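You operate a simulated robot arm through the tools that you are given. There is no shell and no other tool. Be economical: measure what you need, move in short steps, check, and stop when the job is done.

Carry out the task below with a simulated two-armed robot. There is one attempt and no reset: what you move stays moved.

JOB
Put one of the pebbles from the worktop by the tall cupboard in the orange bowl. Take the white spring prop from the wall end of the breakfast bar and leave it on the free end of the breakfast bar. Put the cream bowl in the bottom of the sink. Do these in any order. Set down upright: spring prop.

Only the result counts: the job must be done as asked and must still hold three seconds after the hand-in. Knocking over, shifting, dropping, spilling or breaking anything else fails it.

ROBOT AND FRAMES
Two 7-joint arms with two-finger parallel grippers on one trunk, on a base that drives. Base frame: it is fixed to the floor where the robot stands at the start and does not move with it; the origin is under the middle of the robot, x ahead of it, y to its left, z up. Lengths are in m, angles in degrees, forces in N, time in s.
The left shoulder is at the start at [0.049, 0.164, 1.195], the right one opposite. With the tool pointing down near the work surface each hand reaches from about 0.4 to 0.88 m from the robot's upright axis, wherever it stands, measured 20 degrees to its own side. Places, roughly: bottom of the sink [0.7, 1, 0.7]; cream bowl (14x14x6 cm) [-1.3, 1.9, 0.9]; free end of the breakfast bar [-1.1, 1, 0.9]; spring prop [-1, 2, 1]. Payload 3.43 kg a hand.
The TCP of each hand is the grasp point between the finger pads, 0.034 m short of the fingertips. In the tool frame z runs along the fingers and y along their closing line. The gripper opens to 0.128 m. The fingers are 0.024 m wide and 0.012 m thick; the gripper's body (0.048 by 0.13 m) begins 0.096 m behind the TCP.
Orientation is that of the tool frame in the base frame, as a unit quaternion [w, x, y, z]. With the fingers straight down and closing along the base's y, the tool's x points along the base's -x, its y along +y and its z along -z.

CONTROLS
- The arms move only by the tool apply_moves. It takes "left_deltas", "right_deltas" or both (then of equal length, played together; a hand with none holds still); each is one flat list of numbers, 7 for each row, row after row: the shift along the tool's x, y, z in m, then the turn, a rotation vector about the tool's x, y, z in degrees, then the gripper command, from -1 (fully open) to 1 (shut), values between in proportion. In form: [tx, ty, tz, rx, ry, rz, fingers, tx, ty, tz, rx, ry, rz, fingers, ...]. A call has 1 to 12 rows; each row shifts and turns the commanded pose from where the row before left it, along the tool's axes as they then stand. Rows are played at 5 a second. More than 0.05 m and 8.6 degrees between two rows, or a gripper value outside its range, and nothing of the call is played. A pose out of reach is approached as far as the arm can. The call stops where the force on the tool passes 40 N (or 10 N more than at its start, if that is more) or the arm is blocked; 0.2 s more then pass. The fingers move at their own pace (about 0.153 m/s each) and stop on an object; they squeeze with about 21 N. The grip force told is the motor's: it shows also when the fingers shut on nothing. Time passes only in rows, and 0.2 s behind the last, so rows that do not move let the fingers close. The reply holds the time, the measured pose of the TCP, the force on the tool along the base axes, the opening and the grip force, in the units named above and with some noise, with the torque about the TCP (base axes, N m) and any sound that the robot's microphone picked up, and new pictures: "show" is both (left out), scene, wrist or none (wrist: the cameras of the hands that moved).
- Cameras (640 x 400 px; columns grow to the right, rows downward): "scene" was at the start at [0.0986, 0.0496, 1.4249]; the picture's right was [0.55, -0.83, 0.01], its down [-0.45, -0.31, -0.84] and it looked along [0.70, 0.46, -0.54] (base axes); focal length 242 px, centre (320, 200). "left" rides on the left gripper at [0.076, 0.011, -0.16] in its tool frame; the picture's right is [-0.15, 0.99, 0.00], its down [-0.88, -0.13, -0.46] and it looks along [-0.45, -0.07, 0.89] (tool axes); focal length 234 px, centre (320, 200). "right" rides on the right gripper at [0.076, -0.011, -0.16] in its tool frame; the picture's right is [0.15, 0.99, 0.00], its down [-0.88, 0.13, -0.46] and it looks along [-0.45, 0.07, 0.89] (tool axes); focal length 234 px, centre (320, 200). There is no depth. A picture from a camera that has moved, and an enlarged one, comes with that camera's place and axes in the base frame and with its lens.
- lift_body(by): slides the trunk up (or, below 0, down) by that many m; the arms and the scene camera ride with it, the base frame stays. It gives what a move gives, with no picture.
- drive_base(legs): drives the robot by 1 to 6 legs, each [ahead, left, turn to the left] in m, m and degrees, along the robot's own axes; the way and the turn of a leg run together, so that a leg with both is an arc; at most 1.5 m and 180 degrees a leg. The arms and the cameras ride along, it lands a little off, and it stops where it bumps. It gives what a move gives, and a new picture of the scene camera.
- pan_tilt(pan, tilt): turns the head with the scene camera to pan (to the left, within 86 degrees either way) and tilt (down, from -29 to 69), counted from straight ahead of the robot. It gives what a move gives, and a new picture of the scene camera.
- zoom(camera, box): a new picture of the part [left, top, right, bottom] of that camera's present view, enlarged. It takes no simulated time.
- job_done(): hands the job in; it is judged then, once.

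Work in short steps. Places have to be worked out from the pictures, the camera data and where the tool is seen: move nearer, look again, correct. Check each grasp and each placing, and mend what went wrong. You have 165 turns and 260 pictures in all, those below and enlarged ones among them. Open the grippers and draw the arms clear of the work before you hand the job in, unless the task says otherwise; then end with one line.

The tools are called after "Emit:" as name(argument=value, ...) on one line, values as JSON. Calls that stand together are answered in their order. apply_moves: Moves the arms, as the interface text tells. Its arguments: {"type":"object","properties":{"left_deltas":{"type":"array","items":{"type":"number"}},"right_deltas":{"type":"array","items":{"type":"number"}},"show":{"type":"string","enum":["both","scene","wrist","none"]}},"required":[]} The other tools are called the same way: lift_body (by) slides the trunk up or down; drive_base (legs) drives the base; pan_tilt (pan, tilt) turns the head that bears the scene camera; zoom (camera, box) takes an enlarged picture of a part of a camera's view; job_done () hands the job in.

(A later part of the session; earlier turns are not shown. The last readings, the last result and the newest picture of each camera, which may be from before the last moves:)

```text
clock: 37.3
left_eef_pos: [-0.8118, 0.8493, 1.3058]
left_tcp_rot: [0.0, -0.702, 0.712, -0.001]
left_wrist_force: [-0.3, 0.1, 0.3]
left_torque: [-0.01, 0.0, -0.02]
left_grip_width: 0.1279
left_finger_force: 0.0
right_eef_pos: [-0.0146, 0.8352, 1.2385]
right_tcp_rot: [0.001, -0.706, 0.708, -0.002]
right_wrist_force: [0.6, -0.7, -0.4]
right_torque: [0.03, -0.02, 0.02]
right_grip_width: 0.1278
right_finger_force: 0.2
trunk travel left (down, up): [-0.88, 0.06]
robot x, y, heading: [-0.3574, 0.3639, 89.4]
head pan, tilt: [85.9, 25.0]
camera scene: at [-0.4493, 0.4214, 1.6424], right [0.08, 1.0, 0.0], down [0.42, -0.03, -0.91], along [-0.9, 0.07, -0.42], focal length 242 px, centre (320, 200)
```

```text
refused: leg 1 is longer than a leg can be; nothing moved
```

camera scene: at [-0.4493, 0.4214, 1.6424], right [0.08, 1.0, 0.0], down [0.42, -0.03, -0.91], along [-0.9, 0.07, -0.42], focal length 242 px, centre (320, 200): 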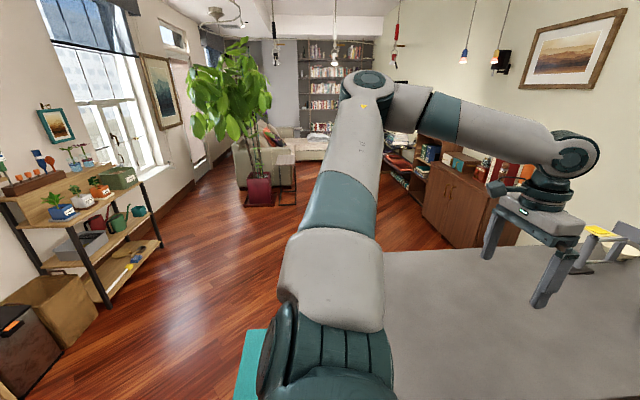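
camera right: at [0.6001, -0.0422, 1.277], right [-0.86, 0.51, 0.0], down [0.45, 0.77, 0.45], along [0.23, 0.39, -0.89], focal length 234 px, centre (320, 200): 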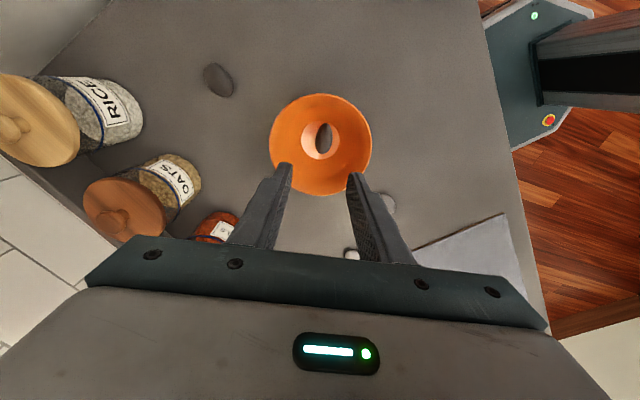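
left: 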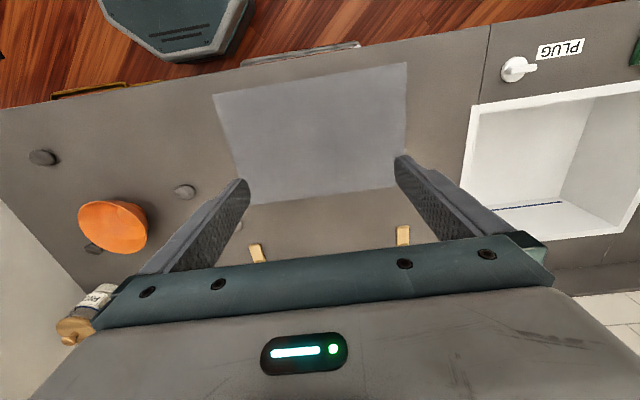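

I'll use shorter legs.

Emit:
drive_base(legs=[[-0.04, 0.85, 0.6], [0, 0.8, 0]])

Emit:
drive_base(legs=[[0, 0, -90]])

```text
clock: 39.2
left_eef_pos: [-1.0075, 0.8188, 1.3053]
left_tcp_rot: [0.002, 0.711, -0.703, 0.002]
left_wrist_force: [-0.4, 0.9, -0.8]
left_torque: [-0.09, 0.06, -0.01]
left_grip_width: 0.1282
left_finger_force: 0.1
right_eef_pos: [-0.2094, 0.8269, 1.233]
right_tcp_rot: [0.002, 0.716, -0.698, 0.0]
right_wrist_force: [1.0, 1.1, -0.4]
right_torque: [-0.11, 0.0, 0.01]
right_grip_width: 0.1278
right_finger_force: 0.0
trunk travel left (down, up): [-0.88, 0.06]
robot x, y, heading: [-0.5427, 0.337, 91.6]
head pan, tilt: [85.9, 25.0]
stopped in leg 1: the robot was blocked; the commanded pose is now the measured one
camera scene: at [-0.6307, 0.4035, 1.6422], right [0.05, 1.0, -0.01], down [0.42, -0.03, -0.91], along [-0.91, 0.04, -0.42], focal length 242 px, centre (320, 200)
```

scene: 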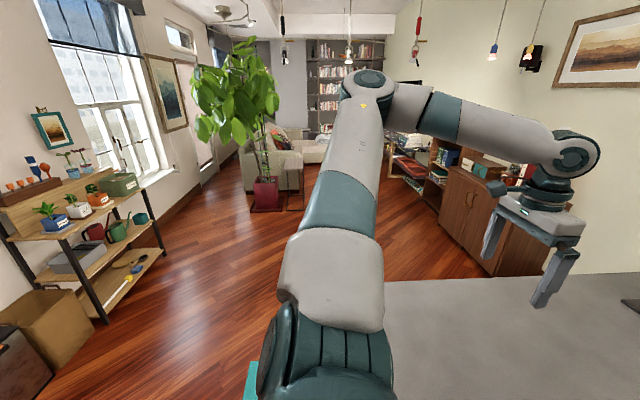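

```text
clock: 43.4
left_eef_pos: [-0.0707, 0.807, 1.3066]
left_tcp_rot: [0.0, -0.004, 1.0, -0.001]
left_wrist_force: [-0.7, 0.9, 0.3]
left_torque: [0.0, 0.0, -0.03]
left_grip_width: 0.1279
left_finger_force: 0.1
right_eef_pos: [-0.0626, 0.009, 1.2374]
right_tcp_rot: [0.001, -0.011, 1.0, -0.001]
right_wrist_force: [-0.3, 0.4, 0.3]
right_torque: [0.01, 0.0, 0.01]
right_grip_width: 0.1282
right_finger_force: 0.0
trunk travel left (down, up): [-0.88, 0.06]
robot x, y, heading: [-0.5413, 0.34, 1.3]
head pan, tilt: [85.9, 25.0]
camera scene: at [-0.4868, 0.4325, 1.6424], right [1.0, -0.05, 0.0], down [-0.02, -0.42, -0.91], along [0.05, 0.91, -0.42], focal length 242 px, centre (320, 200)
```

scene: 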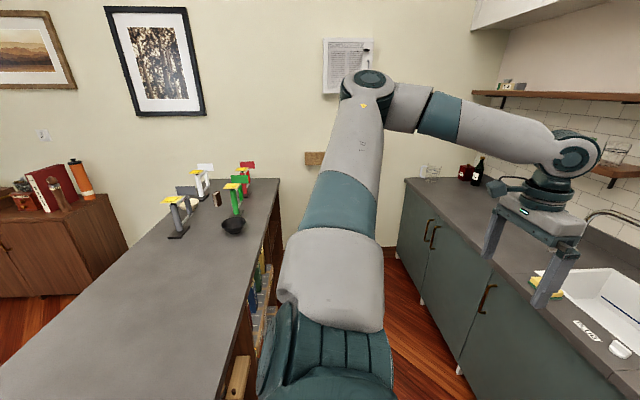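

The base bumped the bar's end, which must reach further out than I judged because the arm hid it. I'll back off and face the bar to see its end.

Emit:
drive_base(legs=[[0.15, 0, 0], [0, 0, 178]])

Emit:
pan_tilt(pan=0, tilt=40)

```text
clock: 52.0
left_eef_pos: [-0.8849, -0.1019, 1.306]
left_tcp_rot: [-0.001, 1.0, -0.019, 0.0]
left_wrist_force: [0.8, 0.6, -0.2]
left_torque: [-0.01, -0.01, 0.02]
left_grip_width: 0.1281
left_finger_force: 0.1
right_eef_pos: [-0.8555, 0.6953, 1.2366]
right_tcp_rot: [-0.001, 1.0, -0.012, -0.001]
right_wrist_force: [0.1, -0.4, 1.1]
right_torque: [0.01, 0.03, 0.02]
right_grip_width: 0.128
right_finger_force: 0.0
trunk travel left (down, up): [-0.88, 0.06]
robot x, y, heading: [-0.3942, 0.343, 178.9]
head pan, tilt: [85.9, 25.0]
camera scene: at [-0.45, 0.252, 1.6424], right [-1.0, 0.1, 0.0], down [0.04, 0.42, -0.91], along [-0.09, -0.9, -0.42], focal length 242 px, centre (320, 200)
```

scene: 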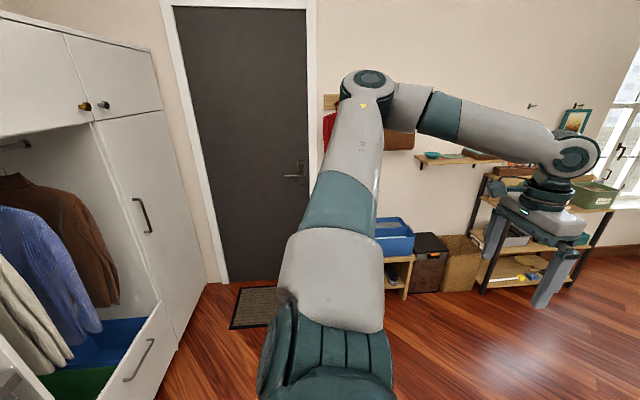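

```text
clock: 53.6
left_eef_pos: [-0.8838, -0.1029, 1.3069]
left_tcp_rot: [-0.001, 1.0, -0.019, 0.0]
left_wrist_force: [0.8, 0.1, 0.5]
left_torque: [0.02, 0.0, 0.04]
left_grip_width: 0.1278
left_finger_force: 0.0
right_eef_pos: [-0.8561, 0.695, 1.2366]
right_tcp_rot: [-0.001, 1.0, -0.012, 0.001]
right_wrist_force: [-1.0, -0.7, -0.3]
right_torque: [-0.01, -0.06, -0.01]
right_grip_width: 0.1279
right_finger_force: 0.0
trunk travel left (down, up): [-0.88, 0.06]
robot x, y, heading: [-0.3966, 0.3452, 178.6]
head pan, tilt: [0.0, 40.0]
camera scene: at [-0.5262, 0.3456, 1.6191], right [0.02, 1.0, 0.0], down [0.64, -0.02, -0.77], along [-0.77, 0.02, -0.64], focal length 242 px, centre (320, 200)
```

scene: 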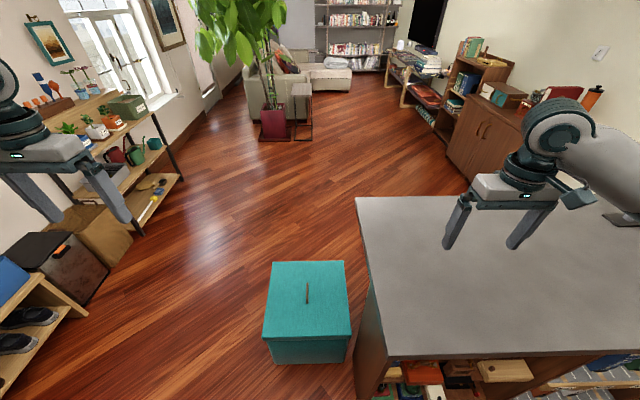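

I see now: the bar spans y≈0.53 to 2.5, and a teal box stands at its end (x -1.41..-0.98, y 0.08..0.5). Comparing views, it hasn't moved. I'll drive around south of the box at y≈-0.4.

Emit:
drive_base(legs=[[0, 0.745, 1.4], [0.8, 0, 0]])

```text
clock: 61.6
left_eef_pos: [-1.6954, -0.8452, 1.3081]
left_tcp_rot: [-0.001, 1.0, -0.015, 0.001]
left_wrist_force: [0.3, -0.5, -0.5]
left_torque: [0.02, 0.02, -0.03]
left_grip_width: 0.1277
left_finger_force: 0.0
right_eef_pos: [-1.6699, -0.0468, 1.2383]
right_tcp_rot: [-0.001, 1.0, -0.008, 0.0]
right_wrist_force: [-0.3, 0.2, -0.4]
right_torque: [0.0, 0.05, -0.01]
right_grip_width: 0.128
right_finger_force: 0.0
trunk travel left (down, up): [-0.88, 0.06]
robot x, y, heading: [-1.2028, -0.3973, 179.0]
head pan, tilt: [0.0, 40.0]
camera scene: at [-1.3387, -0.3943, 1.6192], right [0.02, 1.0, 0.0], down [0.64, -0.01, -0.77], along [-0.77, 0.01, -0.64], focal length 242 px, centre (320, 200)
```

scene: 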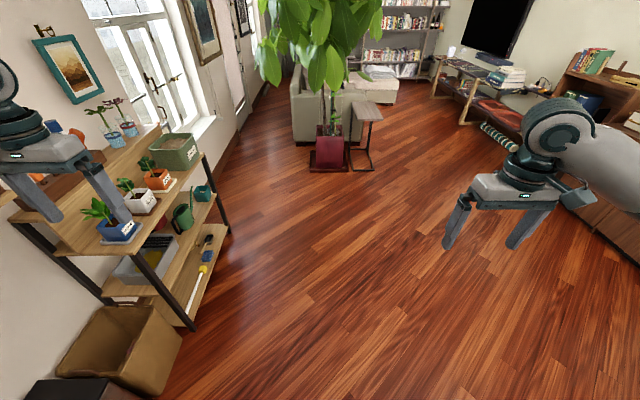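

The plant shelf is close to the left arm, so I'll turn to face the bar direction first and then strafe left.

Emit:
drive_base(legs=[[0, 0, -89], [0, 0.8, 0]])

```text
clock: 69.7
left_eef_pos: [-2.4482, 0.1087, 1.3065]
left_tcp_rot: [0.0, -0.696, 0.718, 0.0]
left_wrist_force: [0.7, -0.5, 0.3]
left_torque: [-0.02, 0.01, -0.03]
left_grip_width: 0.1283
left_finger_force: 0.1
right_eef_pos: [-1.6496, 0.0846, 1.2374]
right_tcp_rot: [0.001, -0.7, 0.714, 0.0]
right_wrist_force: [0.5, -0.1, -0.2]
right_torque: [-0.01, 0.01, -0.05]
right_grip_width: 0.1282
right_finger_force: 0.1
trunk travel left (down, up): [-0.88, 0.06]
robot x, y, heading: [-2.0038, -0.383, 88.7]
head pan, tilt: [0.0, 40.0]
camera scene: at [-1.9967, -0.2466, 1.6191], right [1.0, -0.02, 0.0], down [-0.01, -0.64, -0.77], along [0.01, 0.77, -0.64], focal length 242 px, centre (320, 200)
```

scene: 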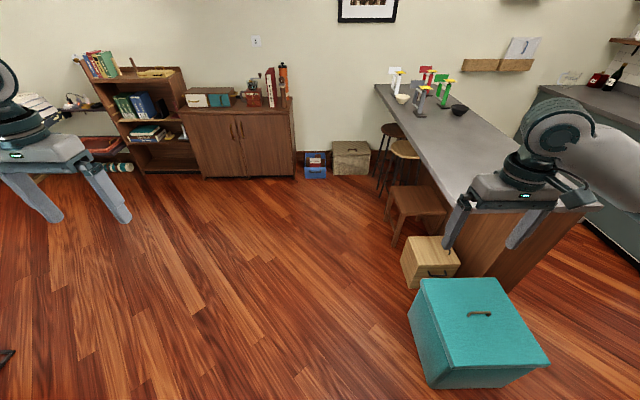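

Stools stay under the bar and the path alongside it is clear. I'll drive up along the bar and turn to face it.

Emit:
drive_base(legs=[[0, -0.12, 1.3], [1.4, 0, 0], [0, 0, -90]])

```text
clock: 81.2
left_eef_pos: [-1.4204, 1.4827, 1.3076]
left_tcp_rot: [0.0, -0.006, 1.0, -0.001]
left_wrist_force: [0.4, -0.6, 0.1]
left_torque: [-0.03, -0.03, -0.01]
left_grip_width: 0.1282
left_finger_force: 0.0
right_eef_pos: [-1.4101, 0.6867, 1.2367]
right_tcp_rot: [0.0, -0.013, 1.0, -0.001]
right_wrist_force: [0.4, -0.5, -0.2]
right_torque: [0.02, 0.0, 0.03]
right_grip_width: 0.1278
right_finger_force: 0.0
trunk travel left (down, up): [-0.88, 0.06]
robot x, y, heading: [-1.8959, 1.0145, 1.6]
head pan, tilt: [0.0, 40.0]
camera scene: at [-1.7555, 1.0173, 1.6191], right [0.03, -1.0, 0.0], down [-0.64, -0.02, -0.77], along [0.77, 0.02, -0.64], focal length 242 px, centre (320, 200)
```

scene: 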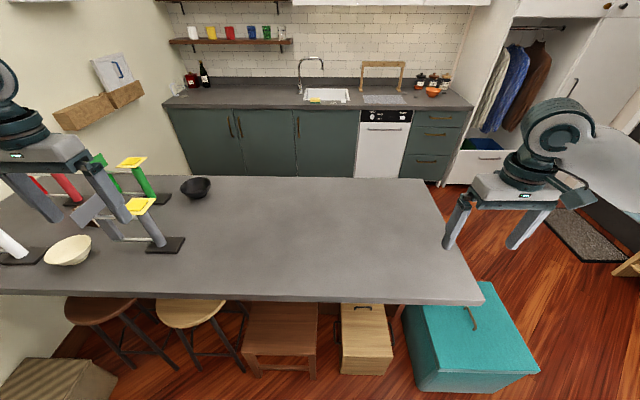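

White prop is at about [-1.24, 2.09], the bowl at [-1.24, 1.92] and the grey prop at [-1.18, 1.61]. I'll strafe left to y≈1.6.

Emit:
drive_base(legs=[[0.02, 0.58, -1.6]])

Emit:
pan_tilt(pan=38, tilt=40)

```text
clock: 84.5
left_eef_pos: [-1.401, 2.0492, 1.3071]
left_tcp_rot: [-0.001, 0.003, 1.0, 0.0]
left_wrist_force: [-0.4, -0.3, -1.1]
left_torque: [-0.01, -0.04, 0.01]
left_grip_width: 0.1282
left_finger_force: 0.0
right_eef_pos: [-1.4054, 1.251, 1.238]
right_tcp_rot: [0.0, -0.003, 1.0, -0.001]
right_wrist_force: [0.1, -0.2, 0.9]
right_torque: [0.04, 0.0, 0.01]
right_grip_width: 0.1281
right_finger_force: 0.1
trunk travel left (down, up): [-0.88, 0.06]
robot x, y, heading: [-1.8771, 1.5918, 0.3]
head pan, tilt: [0.0, 40.0]
camera scene: at [-1.7444, 1.5892, 1.6191], right [0.01, -1.0, 0.0], down [-0.64, 0.0, -0.77], along [0.77, 0.0, -0.64], focal length 242 px, centre (320, 200)
```

scene: 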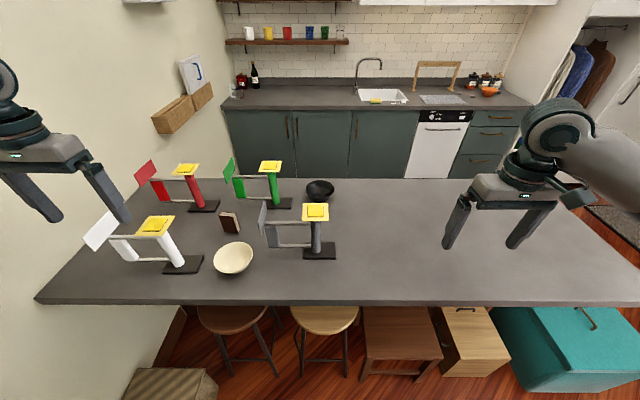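

```text
clock: 85.6
left_eef_pos: [-1.4004, 2.0496, 1.307]
left_tcp_rot: [0.0, 0.004, 1.0, 0.0]
left_wrist_force: [-0.6, 0.1, -0.6]
left_torque: [0.01, -0.01, 0.04]
left_grip_width: 0.1277
left_finger_force: 0.1
right_eef_pos: [-1.405, 1.251, 1.2368]
right_tcp_rot: [0.0, -0.004, 1.0, 0.0]
right_wrist_force: [-0.2, 0.1, 0.7]
right_torque: [0.0, 0.04, 0.0]
right_grip_width: 0.128
right_finger_force: 0.0
trunk travel left (down, up): [-0.88, 0.06]
robot x, y, heading: [-1.8786, 1.5878, 0.4]
head pan, tilt: [38.0, 40.0]
camera scene: at [-1.7626, 1.6427, 1.6191], right [0.62, -0.79, 0.0], down [-0.5, -0.4, -0.77], along [0.6, 0.47, -0.64], focal length 242 px, centre (320, 200)
```

scene: 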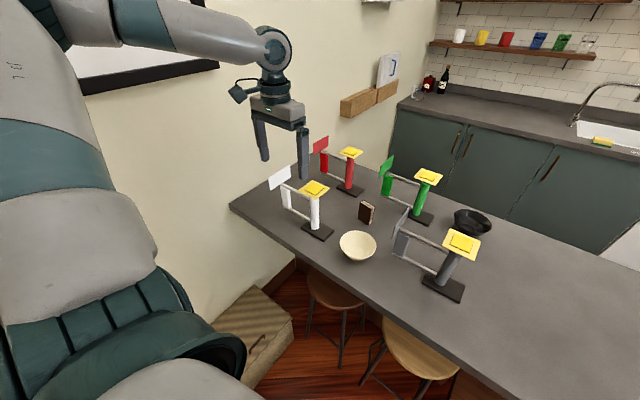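

I'll zoom in on the white prop and the bowl.

Emit:
zoom(camera="scene", box=[250, 140, 394, 266])

Emit:
zoom(camera="left", box=[0, 0, 640, 400])

```text
3.17 times, centred on (322, 203) of scene
camera zoom: at [-1.7626, 1.6427, 1.6191], right [0.62, -0.79, 0.0], down [-0.5, -0.4, -0.77], along [0.6, 0.47, -0.64], focal length 769 px, centre (314, 190)
```

zoom: 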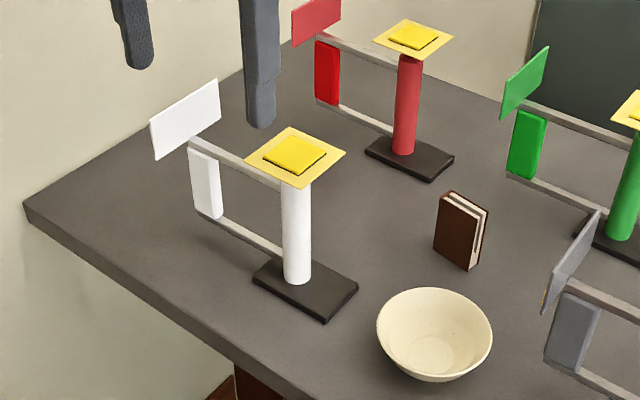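

```text
1.00 times, centred on (320, 200) of left
camera zoom: at [-1.4765, 2.0619, 1.4674], right [0.15, 0.99, 0.0], down [0.88, -0.14, 0.46], along [0.45, -0.07, -0.89], focal length 234 px, centre (320, 200)
```

zoom: 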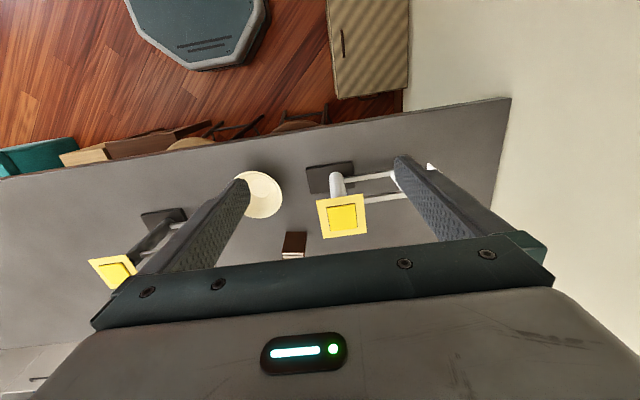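

The white prop's post stands at about [-1.243, 2.075], roughly 4 cm thick from z 0.915 to 1.06. Its bars run along +y, with a gap from z≈0.96 to 1.04. I'll grip the post from the robot's side with the tool pitched 30° below horizontal, turning the hand at a standoff first.

Emit:
apply_moves(left_deltas=[0.04, 0.025, 0, 0, 0, 0, -0.25, 0.04, 0, 0, 0, 0, 0, -0.25, 0, 0, 0, 0, -8.57, 0, -0.25, 0, 0, 0, 0, -8.57, 0, -0.25, 0, 0, 0, 0, -8.57, 0, -0.25, 0, 0, 0, 0, -8.57, 0, -0.25, 0, 0, 0, 0, -8.57, 0, -0.25, 0, 0, 0, 0, -8.57, 0, -0.25, 0, 0, 0, 0, -8.57, 0, -0.25])

```text
clock: 87.6
left_eef_pos: [-1.4658, 2.1061, 1.3111]
left_tcp_rot: [0.501, 0.004, 0.866, -0.004]
left_wrist_force: [0.0, 0.0, -0.4]
left_torque: [0.0, -0.01, 0.01]
left_grip_width: 0.08
left_finger_force: 0.0
left hand out of reach, approached as far as the arm can: row 8, 9
right_eef_pos: [-1.407, 1.253, 1.2382]
right_tcp_rot: [0.0, -0.004, 1.0, -0.001]
right_wrist_force: [0.1, -0.5, -0.1]
right_torque: [-0.02, -0.03, -0.04]
right_grip_width: 0.1277
right_finger_force: 0.0
trunk travel left (down, up): [-0.88, 0.06]
robot x, y, heading: [-1.8778, 1.5916, 0.5]
head pan, tilt: [38.0, 40.0]
camera scene: at [-1.7637, 1.6451, 1.6192], right [0.62, -0.78, 0.0], down [-0.5, -0.4, -0.77], along [0.6, 0.47, -0.64], focal length 242 px, centre (320, 200)
camera left: at [-1.6421, 2.1189, 1.326], right [0.08, 0.99, 0.12], down [0.04, -0.13, 0.99], along [1.0, -0.08, -0.05], focal length 234 px, centre (320, 200)
```

scene: 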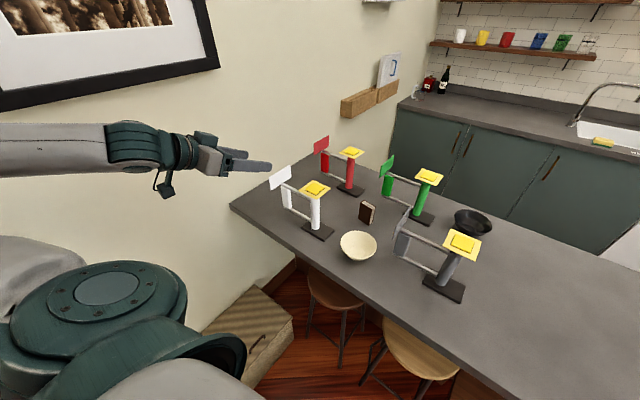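
left: 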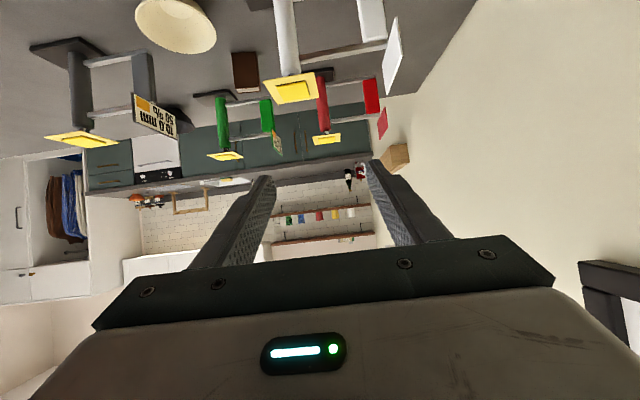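

The hand has the wanted attitude. Now I'll lower it in front of the post, at standoff x≈-1.43 and z≈1.0.

Emit:
apply_moves(left_deltas=[0.0356, -0.0044, 0.0271, 0, 0, 0, -0.25, 0.0356, -0.0044, 0.0271, 0, 0, 0, -0.25, 0.0356, -0.0044, 0.0271, 0, 0, 0, -0.25, 0.0356, -0.0044, 0.0271, 0, 0, 0, -0.25, 0.0356, -0.0044, 0.0271, 0, 0, 0, -0.25, 0.0356, -0.0044, 0.0271, 0, 0, 0, -0.25, 0.0356, -0.0044, 0.0271, 0, 0, 0, -0.25])

```text
clock: 89.2
left_eef_pos: [-1.4237, 2.0778, 1.0012]
left_tcp_rot: [0.5, 0.003, 0.866, -0.004]
left_wrist_force: [-1.1, 0.6, 0.0]
left_torque: [-0.02, -0.03, 0.0]
left_grip_width: 0.0799
left_finger_force: 0.0
left hand out of reach, approached as far as the arm can: row 1
right_eef_pos: [-1.4035, 1.2535, 1.2367]
right_tcp_rot: [-0.001, -0.003, 1.0, -0.001]
right_wrist_force: [0.3, 0.7, 0.3]
right_torque: [0.0, 0.02, 0.01]
right_grip_width: 0.1278
right_finger_force: 0.1
trunk travel left (down, up): [-0.88, 0.06]
robot x, y, heading: [-1.8797, 1.5879, 0.5]
head pan, tilt: [38.0, 40.0]
camera scene: at [-1.7607, 1.6438, 1.619], right [0.62, -0.78, 0.0], down [-0.51, -0.4, -0.77], along [0.6, 0.47, -0.64], focal length 242 px, centre (320, 200)
camera left: at [-1.6005, 2.0902, 1.0157], right [0.08, 0.99, 0.12], down [0.05, -0.13, 0.99], along [1.0, -0.07, -0.06], focal length 234 px, centre (320, 200)
```

scene: 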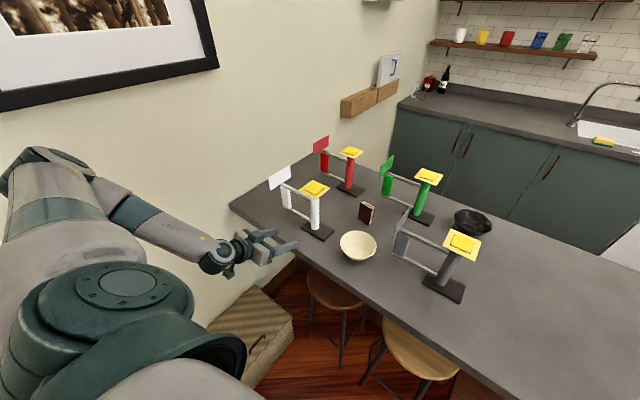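
left: 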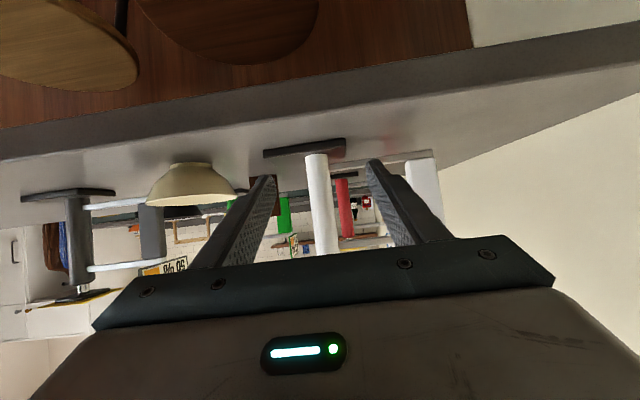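

The post centre is at y≈2.063, with clear space between the bars at z≈0.995. I'll advance with a small y correction.

Emit:
apply_moves(left_deltas=[-0.0225, -0.0035, 0.039, 0, 0, 0, -0.25, -0.0225, -0.0035, 0.039, 0, 0, 0, -0.25, -0.0225, -0.0035, 0.039, 0, 0, 0, -0.25, -0.0225, -0.0015, 0.039, 0, 0, 0, -0.25])

```text
clock: 90.2
left_eef_pos: [-1.2436, 2.0671, 1.0009]
left_tcp_rot: [0.499, 0.002, 0.867, -0.001]
left_wrist_force: [0.7, -0.2, -0.4]
left_torque: [-0.01, 0.03, 0.0]
left_grip_width: 0.08
left_finger_force: 0.0
right_eef_pos: [-1.4025, 1.2522, 1.237]
right_tcp_rot: [-0.001, -0.004, 1.0, -0.001]
right_wrist_force: [0.6, 0.3, 0.9]
right_torque: [-0.02, 0.03, -0.03]
right_grip_width: 0.1281
right_finger_force: 0.0
trunk travel left (down, up): [-0.88, 0.06]
robot x, y, heading: [-1.8823, 1.5891, 0.1]
head pan, tilt: [38.0, 40.0]
camera scene: at [-1.7604, 1.6429, 1.6189], right [0.62, -0.78, 0.0], down [-0.51, -0.4, -0.77], along [0.6, 0.48, -0.64], focal length 242 px, centre (320, 200)
camera left: at [-1.421, 2.079, 1.0151], right [0.08, 0.99, 0.13], down [0.05, -0.13, 0.99], along [1.0, -0.07, -0.06], focal length 234 px, centre (320, 200)
```

scene: 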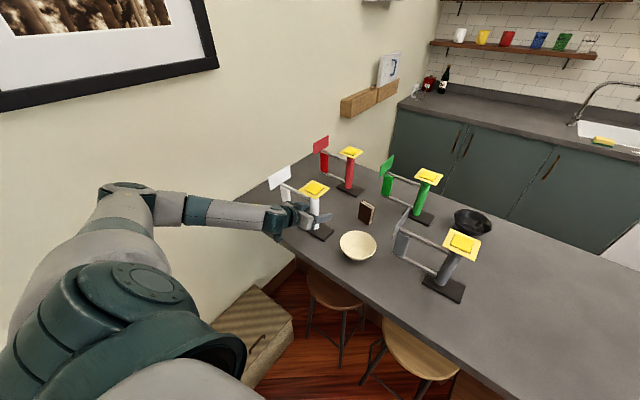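
left: 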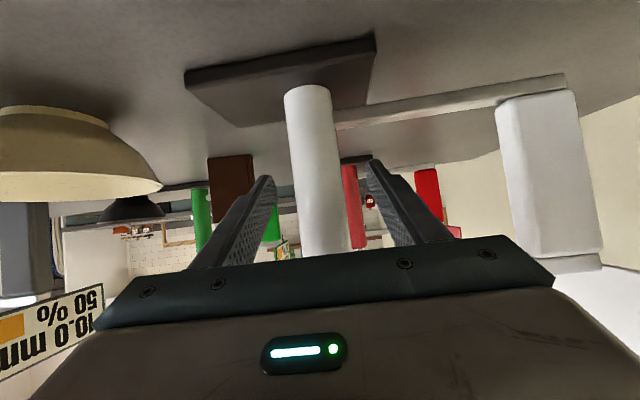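

The post is between the fingers, about 1-2 cm beyond the TCP. I'll advance 1.5 cm and close gently.

Emit:
apply_moves(left_deltas=[-0.0075, -0.001, 0.013, 0, 0, 0, -0.25, 0, 0, 0, 0, 0, 0, 0.1, 0, 0, 0, 0, 0, 0, 0.3, 0, 0, 0, 0, 0, 0, 0.45, 0, 0, 0, 0, 0, 0, 1, 0, 0, 0, 0, 0, 0, 1])

```text
clock: 91.6
left_eef_pos: [-1.2311, 2.0646, 1.0008]
left_tcp_rot: [0.499, 0.003, 0.866, -0.001]
left_wrist_force: [-0.7, 2.2, 1.5]
left_torque: [0.3, 0.08, -0.01]
left_grip_width: 0.0332
left_finger_force: 20.6
right_eef_pos: [-1.4053, 1.2529, 1.238]
right_tcp_rot: [-0.001, -0.004, 1.0, -0.001]
right_wrist_force: [-1.0, 0.1, -0.1]
right_torque: [0.03, 0.01, 0.01]
right_grip_width: 0.128
right_finger_force: 0.0
trunk travel left (down, up): [-0.88, 0.06]
robot x, y, heading: [-1.8824, 1.5892, 0.3]
head pan, tilt: [38.0, 40.0]
camera scene: at [-1.763, 1.6432, 1.6191], right [0.62, -0.78, 0.0], down [-0.5, -0.4, -0.77], along [0.6, 0.47, -0.64], focal length 242 px, centre (320, 200)
camera left: at [-1.4066, 2.0772, 1.0159], right [0.08, 0.99, 0.13], down [0.04, -0.13, 0.99], along [1.0, -0.07, -0.05], focal length 234 px, centre (320, 200)
```

scene: 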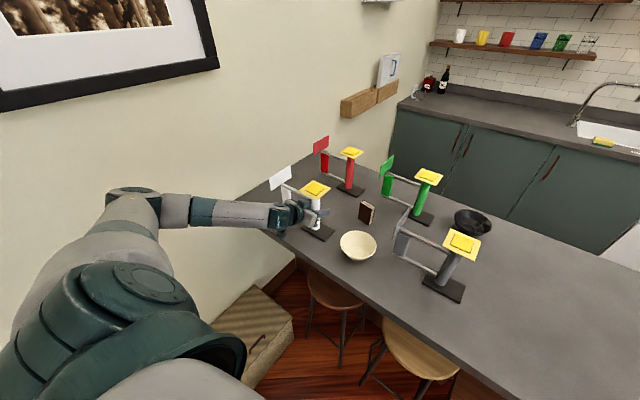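
left: 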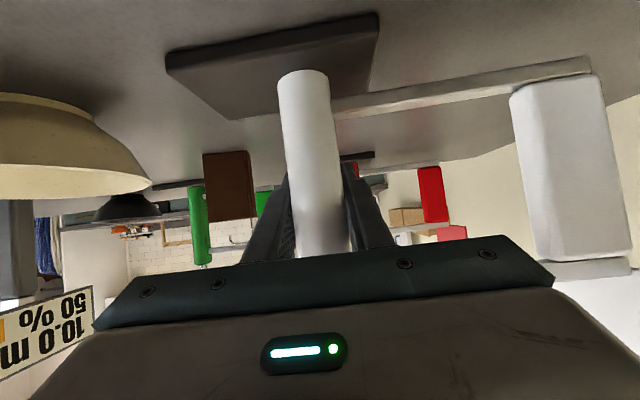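

The post is gripped at 33 mm. I'll lift 9 cm gently.

Emit:
apply_moves(left_deltas=[-0.013, 0, -0.0075, 0, 0, 0, 1, -0.026, 0, -0.015, 0, 0, 0, 1, -0.026, 0, -0.015, 0, 0, 0, 1, -0.013, 0, -0.0075, 0, 0, 0, 1])

```text
clock: 92.6
left_eef_pos: [-1.2286, 2.0621, 1.091]
left_tcp_rot: [0.5, 0.004, 0.866, -0.003]
left_wrist_force: [0.0, 0.1, -3.9]
left_torque: [0.25, -0.1, 0.07]
left_grip_width: 0.033
left_finger_force: 21.5
right_eef_pos: [-1.4053, 1.2531, 1.2374]
right_tcp_rot: [0.0, -0.004, 1.0, -0.001]
right_wrist_force: [0.7, -0.4, -0.5]
right_torque: [0.01, 0.0, -0.02]
right_grip_width: 0.128
right_finger_force: 0.0
trunk travel left (down, up): [-0.88, 0.06]
robot x, y, heading: [-1.882, 1.5907, 0.5]
head pan, tilt: [38.0, 40.0]
camera scene: at [-1.7621, 1.6433, 1.619], right [0.62, -0.78, 0.0], down [-0.5, -0.4, -0.77], along [0.6, 0.47, -0.64], focal length 242 px, centre (320, 200)
camera left: at [-1.4053, 2.0749, 1.1058], right [0.08, 0.99, 0.13], down [0.05, -0.13, 0.99], along [1.0, -0.07, -0.06], focal length 234 px, centre (320, 200)
```

scene: 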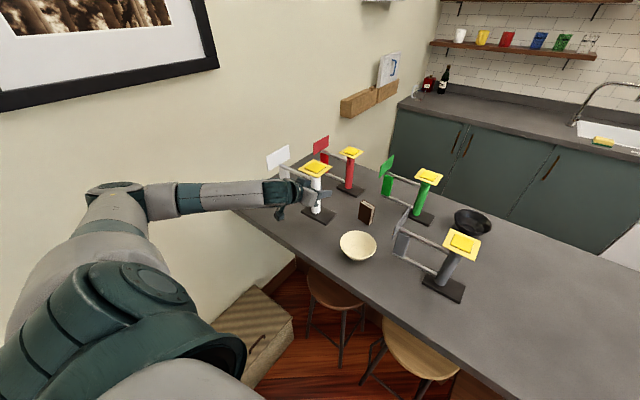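
left: 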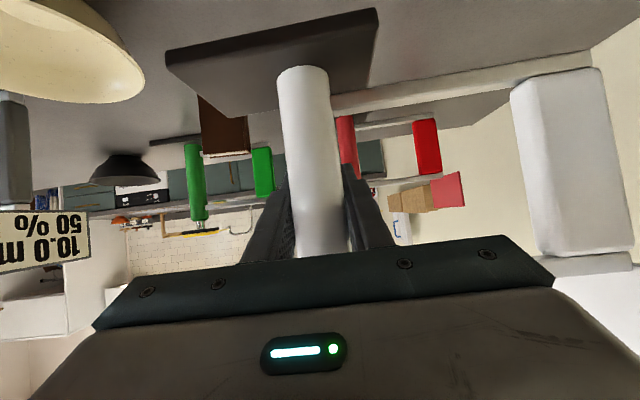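

The prop is held firmly and level. I'll back away from the bar, strafe to the free end, then come in again.

Emit:
drive_base(legs=[[-0.25, 0, 0]])

Emit:
drive_base(legs=[[0, -1.03, 0]])

```text
clock: 94.4
left_eef_pos: [-1.4797, 2.0623, 1.0901]
left_tcp_rot: [0.498, 0.001, 0.867, -0.001]
left_wrist_force: [-0.2, 0.8, -4.5]
left_torque: [0.28, -0.14, 0.04]
left_grip_width: 0.0332
left_finger_force: 21.7
right_eef_pos: [-1.6543, 1.2513, 1.2364]
right_tcp_rot: [-0.001, -0.004, 1.0, -0.001]
right_wrist_force: [-0.6, -0.5, 0.0]
right_torque: [0.04, -0.03, -0.02]
right_grip_width: 0.1277
right_finger_force: 0.1
trunk travel left (down, up): [-0.88, 0.06]
robot x, y, heading: [-2.1283, 1.5906, 0.4]
head pan, tilt: [38.0, 40.0]
camera scene: at [-2.0119, 1.642, 1.6188], right [0.62, -0.78, 0.0], down [-0.5, -0.4, -0.77], along [0.6, 0.48, -0.64], focal length 242 px, centre (320, 200)
```

scene: 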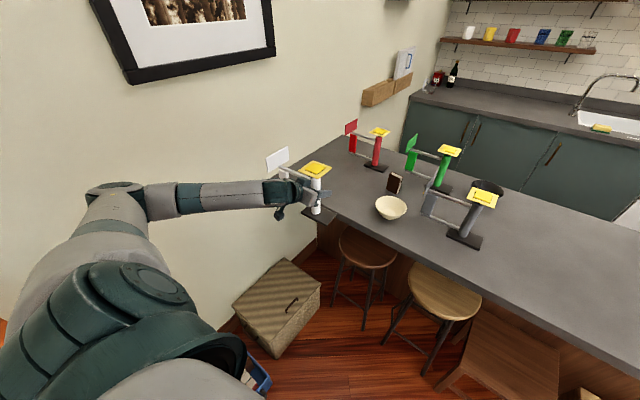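

```text
clock: 99.8
left_eef_pos: [-1.4727, 1.0113, 1.0903]
left_tcp_rot: [0.5, 0.006, 0.866, -0.004]
left_wrist_force: [0.2, 0.0, -3.2]
left_torque: [0.0, -0.08, 0.03]
left_grip_width: 0.0329
left_finger_force: 21.6
right_eef_pos: [-1.6563, 0.2033, 1.2375]
right_tcp_rot: [0.0, 0.002, 1.0, 0.0]
right_wrist_force: [0.2, -0.2, -0.2]
right_torque: [0.0, -0.03, 0.02]
right_grip_width: 0.128
right_finger_force: 0.2
trunk travel left (down, up): [-0.88, 0.06]
robot x, y, heading: [-2.1304, 0.5457, -0.2]
head pan, tilt: [38.0, 40.0]
camera scene: at [-2.0109, 0.5977, 1.619], right [0.61, -0.79, 0.0], down [-0.51, -0.39, -0.77], along [0.61, 0.47, -0.64], focal length 242 px, centre (320, 200)
```

scene: 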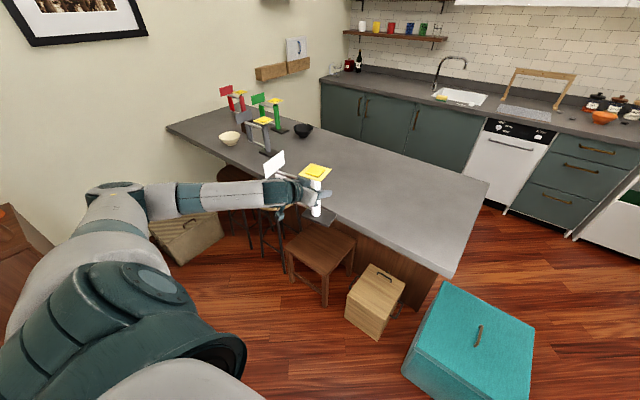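

I'll drive ahead 0.35 m so the prop is over the free end, at about [-1.12, 1.01].

Emit:
drive_base(legs=[[0.34, 0, 0]])

```text
clock: 102.0
left_eef_pos: [-1.1346, 1.0103, 1.0905]
left_tcp_rot: [0.5, 0.007, 0.866, -0.005]
left_wrist_force: [-0.6, 0.1, -3.8]
left_torque: [-0.04, -0.07, -0.01]
left_grip_width: 0.033
left_finger_force: 21.0
right_eef_pos: [-1.3174, 0.2026, 1.2381]
right_tcp_rot: [0.001, 0.001, 1.0, -0.001]
right_wrist_force: [-0.8, 0.0, 0.1]
right_torque: [0.02, -0.01, 0.0]
right_grip_width: 0.1281
right_finger_force: 0.1
trunk travel left (down, up): [-0.88, 0.06]
robot x, y, heading: [-1.7866, 0.5423, -0.1]
head pan, tilt: [38.0, 40.0]
camera scene: at [-1.6722, 0.5961, 1.6192], right [0.61, -0.79, 0.0], down [-0.51, -0.39, -0.77], along [0.61, 0.47, -0.64], focal length 242 px, centre (320, 200)
```

scene: 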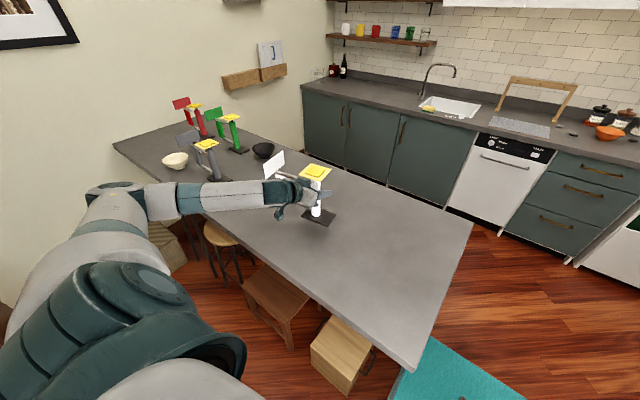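

I'll lower it to just above the surface and check.

Emit:
apply_moves(left_deltas=[0.026, 0, 0.015, 0, 0, 0, 1, 0.026, 0, 0.015, 0, 0, 0, 1, 0.0173, 0, 0.01, 0, 0, 0, 1], show="wrist")

Emit:
apply_moves(left_deltas=[0.0043, 0, 0.0025, 0, 0, 0, 1, 0.0026, 0, 0.0015, 0, 0, 0, 1], show="wrist")

```text
clock: 102.8
left_eef_pos: [-1.1338, 1.01, 1.0187]
left_tcp_rot: [0.504, 0.007, 0.864, -0.002]
left_wrist_force: [5.5, 6.1, 20.3]
left_torque: [-0.26, 0.51, -0.27]
left_grip_width: 0.0332
left_finger_force: 21.2
right_eef_pos: [-1.3186, 0.201, 1.2388]
right_tcp_rot: [0.001, 0.0, 1.0, 0.0]
right_wrist_force: [-1.1, -0.8, 1.1]
right_torque: [0.03, -0.03, -0.02]
right_grip_width: 0.1279
right_finger_force: 0.1
trunk travel left (down, up): [-0.88, 0.06]
robot x, y, heading: [-1.7871, 0.5416, -0.2]
head pan, tilt: [38.0, 40.0]
camera left: at [-1.3101, 1.0247, 1.0314], right [0.09, 0.99, 0.13], down [0.03, -0.13, 0.99], along [1.0, -0.08, -0.04], focal length 234 px, centre (320, 200)
```

left: 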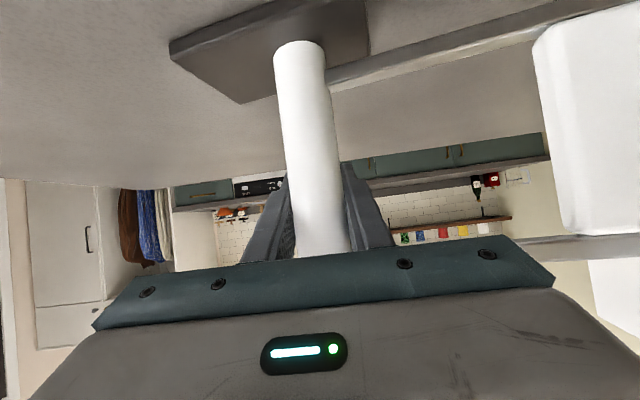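

```text
clock: 103.4
left_eef_pos: [-1.1354, 1.0092, 1.0051]
left_tcp_rot: [0.501, 0.006, 0.865, -0.003]
left_wrist_force: [-1.3, 3.0, 21.6]
left_torque: [-0.08, 0.67, -0.23]
left_grip_width: 0.0326
left_finger_force: 20.6
right_eef_pos: [-1.3185, 0.2008, 1.2371]
right_tcp_rot: [0.001, 0.001, 1.0, -0.001]
right_wrist_force: [-0.6, -0.8, -0.8]
right_torque: [0.01, 0.0, -0.02]
right_grip_width: 0.1283
right_finger_force: 0.0
trunk travel left (down, up): [-0.88, 0.06]
robot x, y, heading: [-1.7917, 0.5435, -0.0]
head pan, tilt: [38.0, 40.0]
camera left: at [-1.3119, 1.0237, 1.0198], right [0.09, 0.99, 0.13], down [0.04, -0.13, 0.99], along [1.0, -0.08, -0.05], focal length 234 px, centre (320, 200)
```

left: 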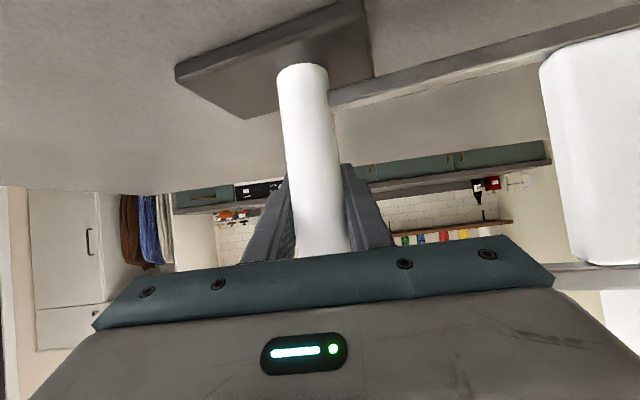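

Contact has started. I'll look at the prop's levelness from the scene camera.

Emit:
zoom(camera="scene", box=[250, 130, 370, 240])

```text
3.64 times, centred on (310, 185) of scene
camera zoom: at [-1.6741, 0.5943, 1.6195], right [0.61, -0.79, 0.0], down [-0.51, -0.39, -0.77], along [0.61, 0.47, -0.64], focal length 881 px, centre (356, 254)
```

zoom: 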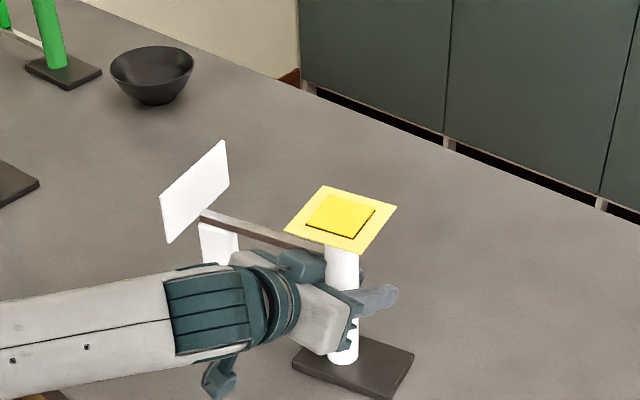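

It looks upright, only yawed slightly. I'll settle it the last few mm.

Emit:
apply_moves(left_deltas=[0.0026, 0, 0.0015, 0, 0, 0, 1, 0, 0, 0, 0, 0, 0, 1], show="wrist")

```text
clock: 104.0
left_eef_pos: [-1.1345, 1.0086, 1.0027]
left_tcp_rot: [0.501, 0.006, 0.865, -0.003]
left_wrist_force: [-1.4, 4.5, 21.3]
left_torque: [-0.13, 0.53, -0.27]
left_grip_width: 0.033
left_finger_force: 20.7
right_eef_pos: [-1.3203, 0.2012, 1.2383]
right_tcp_rot: [0.001, 0.001, 1.0, 0.0]
right_wrist_force: [0.2, 0.4, -0.5]
right_torque: [-0.02, 0.01, -0.03]
right_grip_width: 0.1282
right_finger_force: 0.1
trunk travel left (down, up): [-0.88, 0.06]
robot x, y, heading: [-1.7887, 0.5438, -0.2]
head pan, tilt: [38.0, 40.0]
camera left: at [-1.3117, 1.0235, 1.0162], right [0.09, 0.99, 0.13], down [0.04, -0.13, 0.99], along [1.0, -0.08, -0.05], focal length 234 px, centre (320, 200)
```

left: 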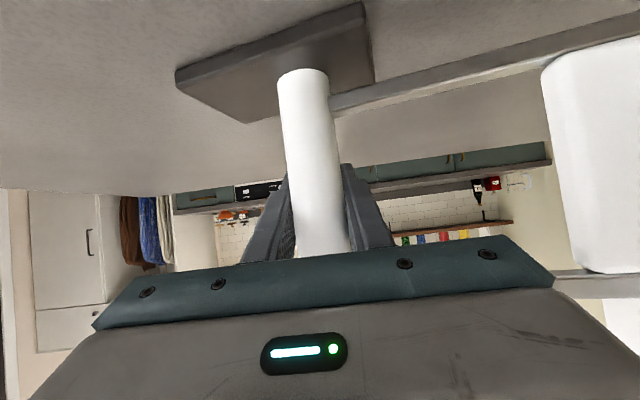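

The force has levelled off with the fingers sliding on the post, so the base rests flat. I'll open.

Emit:
apply_moves(left_deltas=[0, 0, 0, 0, 0, 0, 0.35, 0, 0, 0, 0, 0, 0, 0, 0, 0, 0, 0, 0, 0, -0.25, 0, 0, 0, 0, 0, 0, -0.25], show="both")

```text
clock: 105.0
left_eef_pos: [-1.1337, 1.01, 0.9996]
left_tcp_rot: [0.501, 0.006, 0.866, -0.004]
left_wrist_force: [1.1, -0.1, 0.1]
left_torque: [0.0, 0.0, 0.01]
left_grip_width: 0.08
left_finger_force: 0.1
right_eef_pos: [-1.316, 0.2023, 1.2375]
right_tcp_rot: [0.0, 0.001, 1.0, -0.001]
right_wrist_force: [0.0, -0.1, 0.9]
right_torque: [0.01, -0.02, 0.0]
right_grip_width: 0.1281
right_finger_force: 0.0
trunk travel left (down, up): [-0.88, 0.06]
robot x, y, heading: [-1.7863, 0.5466, 0.0]
head pan, tilt: [38.0, 40.0]
camera scene: at [-1.6707, 0.5957, 1.6191], right [0.61, -0.79, 0.0], down [-0.51, -0.39, -0.77], along [0.6, 0.47, -0.64], focal length 242 px, centre (320, 200)
camera left: at [-1.31, 1.024, 1.0142], right [0.09, 0.99, 0.13], down [0.04, -0.13, 0.99], along [1.0, -0.08, -0.06], focal length 234 px, centre (320, 200)
```

scene: 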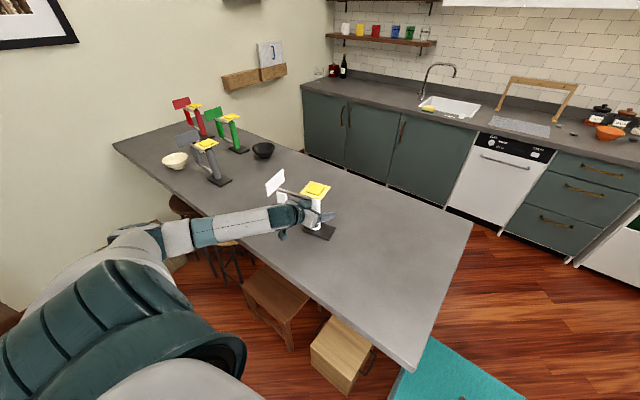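
left: 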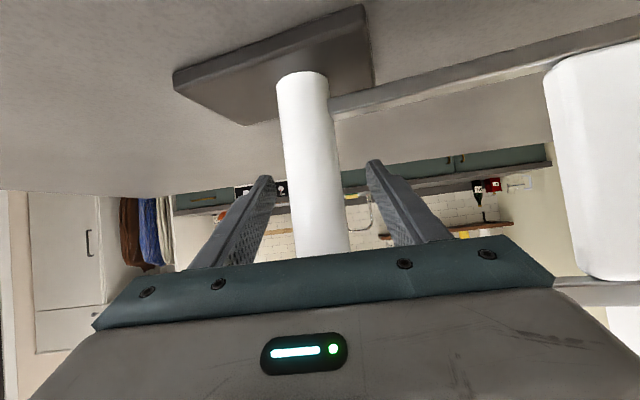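

The prop stands upright and is free. I'll retreat straight back.

Emit:
apply_moves(left_deltas=[0.021, 0, -0.0364, 0, 0, 0, -0.25, 0.021, 0, -0.0364, 0, 0, 0, -0.25, 0.021, 0, -0.0364, 0, 0, 0, -0.25, 0.021, 0, -0.0364, 0, 0, 0, -0.25, 0.015, 0, -0.026, 0, 0, 0, -0.25])

```text
clock: 106.2
left_eef_pos: [-1.3321, 1.0137, 1.0009]
left_tcp_rot: [0.5, 0.008, 0.866, -0.005]
left_wrist_force: [0.0, 0.1, 0.0]
left_torque: [-0.01, 0.01, -0.02]
left_grip_width: 0.08
left_finger_force: 0.0
right_eef_pos: [-1.3187, 0.2002, 1.237]
right_tcp_rot: [0.001, 0.001, 1.0, -0.001]
right_wrist_force: [-0.9, 0.2, 0.5]
right_torque: [-0.02, -0.03, 0.0]
right_grip_width: 0.1277
right_finger_force: 0.0
trunk travel left (down, up): [-0.88, 0.06]
robot x, y, heading: [-1.7871, 0.5447, -0.1]
head pan, tilt: [38.0, 40.0]
camera scene: at [-1.6725, 0.5952, 1.6193], right [0.61, -0.79, 0.0], down [-0.51, -0.39, -0.77], along [0.61, 0.47, -0.64], focal length 242 px, centre (320, 200)
camera left: at [-1.508, 1.0283, 1.0147], right [0.09, 0.99, 0.13], down [0.04, -0.13, 0.99], along [1.0, -0.08, -0.05], focal length 234 px, centre (320, 200)
```

scene: 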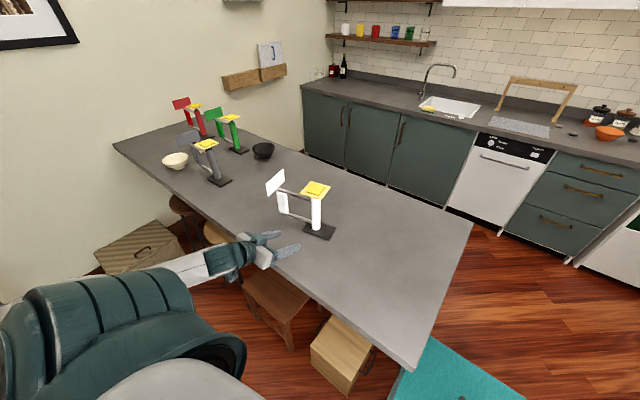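
left: 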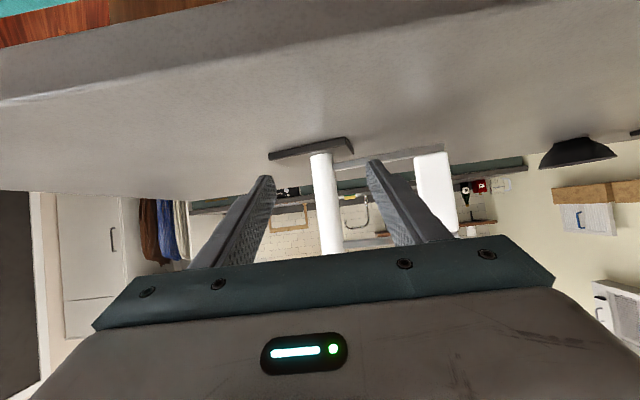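

The prop stands well on the free end. Next, the cream bowl: I'll raise the left hand and turn it back to vertical.

Emit:
apply_moves(left_deltas=[-0.0404, 0, -0.0233, 0, 0, 0, -0.25, -0.0404, 0, -0.0233, 0, 0, 0, -0.25, -0.0404, 0, -0.0233, 0, 0, 0, -0.25, -0.0404, 0, -0.0233, 0, 0, 0, -0.25, -0.0404, 0, -0.0233, 0, 0, 0, -0.25, 0, 0, 0, 0, 8.57, 0, -0.25, 0, 0, 0, 0, 8.57, 0, -0.25, 0, 0, 0, 0, 8.57, 0, -0.25, 0, 0, 0, 0, 8.57, 0, -0.25, 0, 0, 0, 0, 8.57, 0, -0.25, 0, 0, 0, 0, 8.57, 0, -0.25, 0, 0, 0, 0, 8.57, 0, -0.25], show="none")

Emit:
drive_base(legs=[[-0.08, 0, 0], [0, 1.03, 0]])

```text
clock: 108.8
left_eef_pos: [-1.3218, 1.023, 1.2312]
left_tcp_rot: [-0.002, 0.007, 1.0, -0.001]
left_wrist_force: [0.1, -0.2, 0.0]
left_torque: [-0.03, 0.02, 0.0]
left_grip_width: 0.0799
left_finger_force: 0.1
left hand out of reach, approached as far as the arm can: row 5
right_eef_pos: [-1.3152, 0.2009, 1.2371]
right_tcp_rot: [0.0, 0.001, 1.0, 0.001]
right_wrist_force: [0.8, -0.4, 0.9]
right_torque: [-0.01, -0.01, 0.02]
right_grip_width: 0.1277
right_finger_force: 0.1
trunk travel left (down, up): [-0.88, 0.06]
robot x, y, heading: [-1.7856, 0.5468, -0.0]
head pan, tilt: [38.0, 40.0]
```

```text
clock: 114.7
left_eef_pos: [-1.4061, 2.0385, 1.2323]
left_tcp_rot: [0.0, 0.006, 1.0, 0.0]
left_wrist_force: [0.0, -0.8, -0.8]
left_torque: [-0.01, 0.01, -0.01]
left_grip_width: 0.0803
left_finger_force: 0.0
right_eef_pos: [-1.3952, 1.2162, 1.2375]
right_tcp_rot: [0.0, -0.002, 1.0, 0.0]
right_wrist_force: [0.0, 0.0, -0.4]
right_torque: [0.02, -0.02, -0.01]
right_grip_width: 0.1279
right_finger_force: 0.0
trunk travel left (down, up): [-0.88, 0.06]
robot x, y, heading: [-1.8686, 1.5597, 0.0]
head pan, tilt: [38.0, 40.0]
camera scene: at [-1.7515, 1.6092, 1.6191], right [0.62, -0.79, 0.0], down [-0.51, -0.4, -0.77], along [0.6, 0.47, -0.64], focal length 242 px, centre (320, 200)
```

scene: 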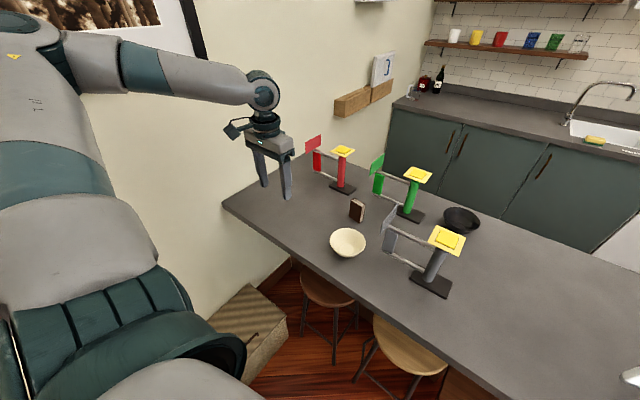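

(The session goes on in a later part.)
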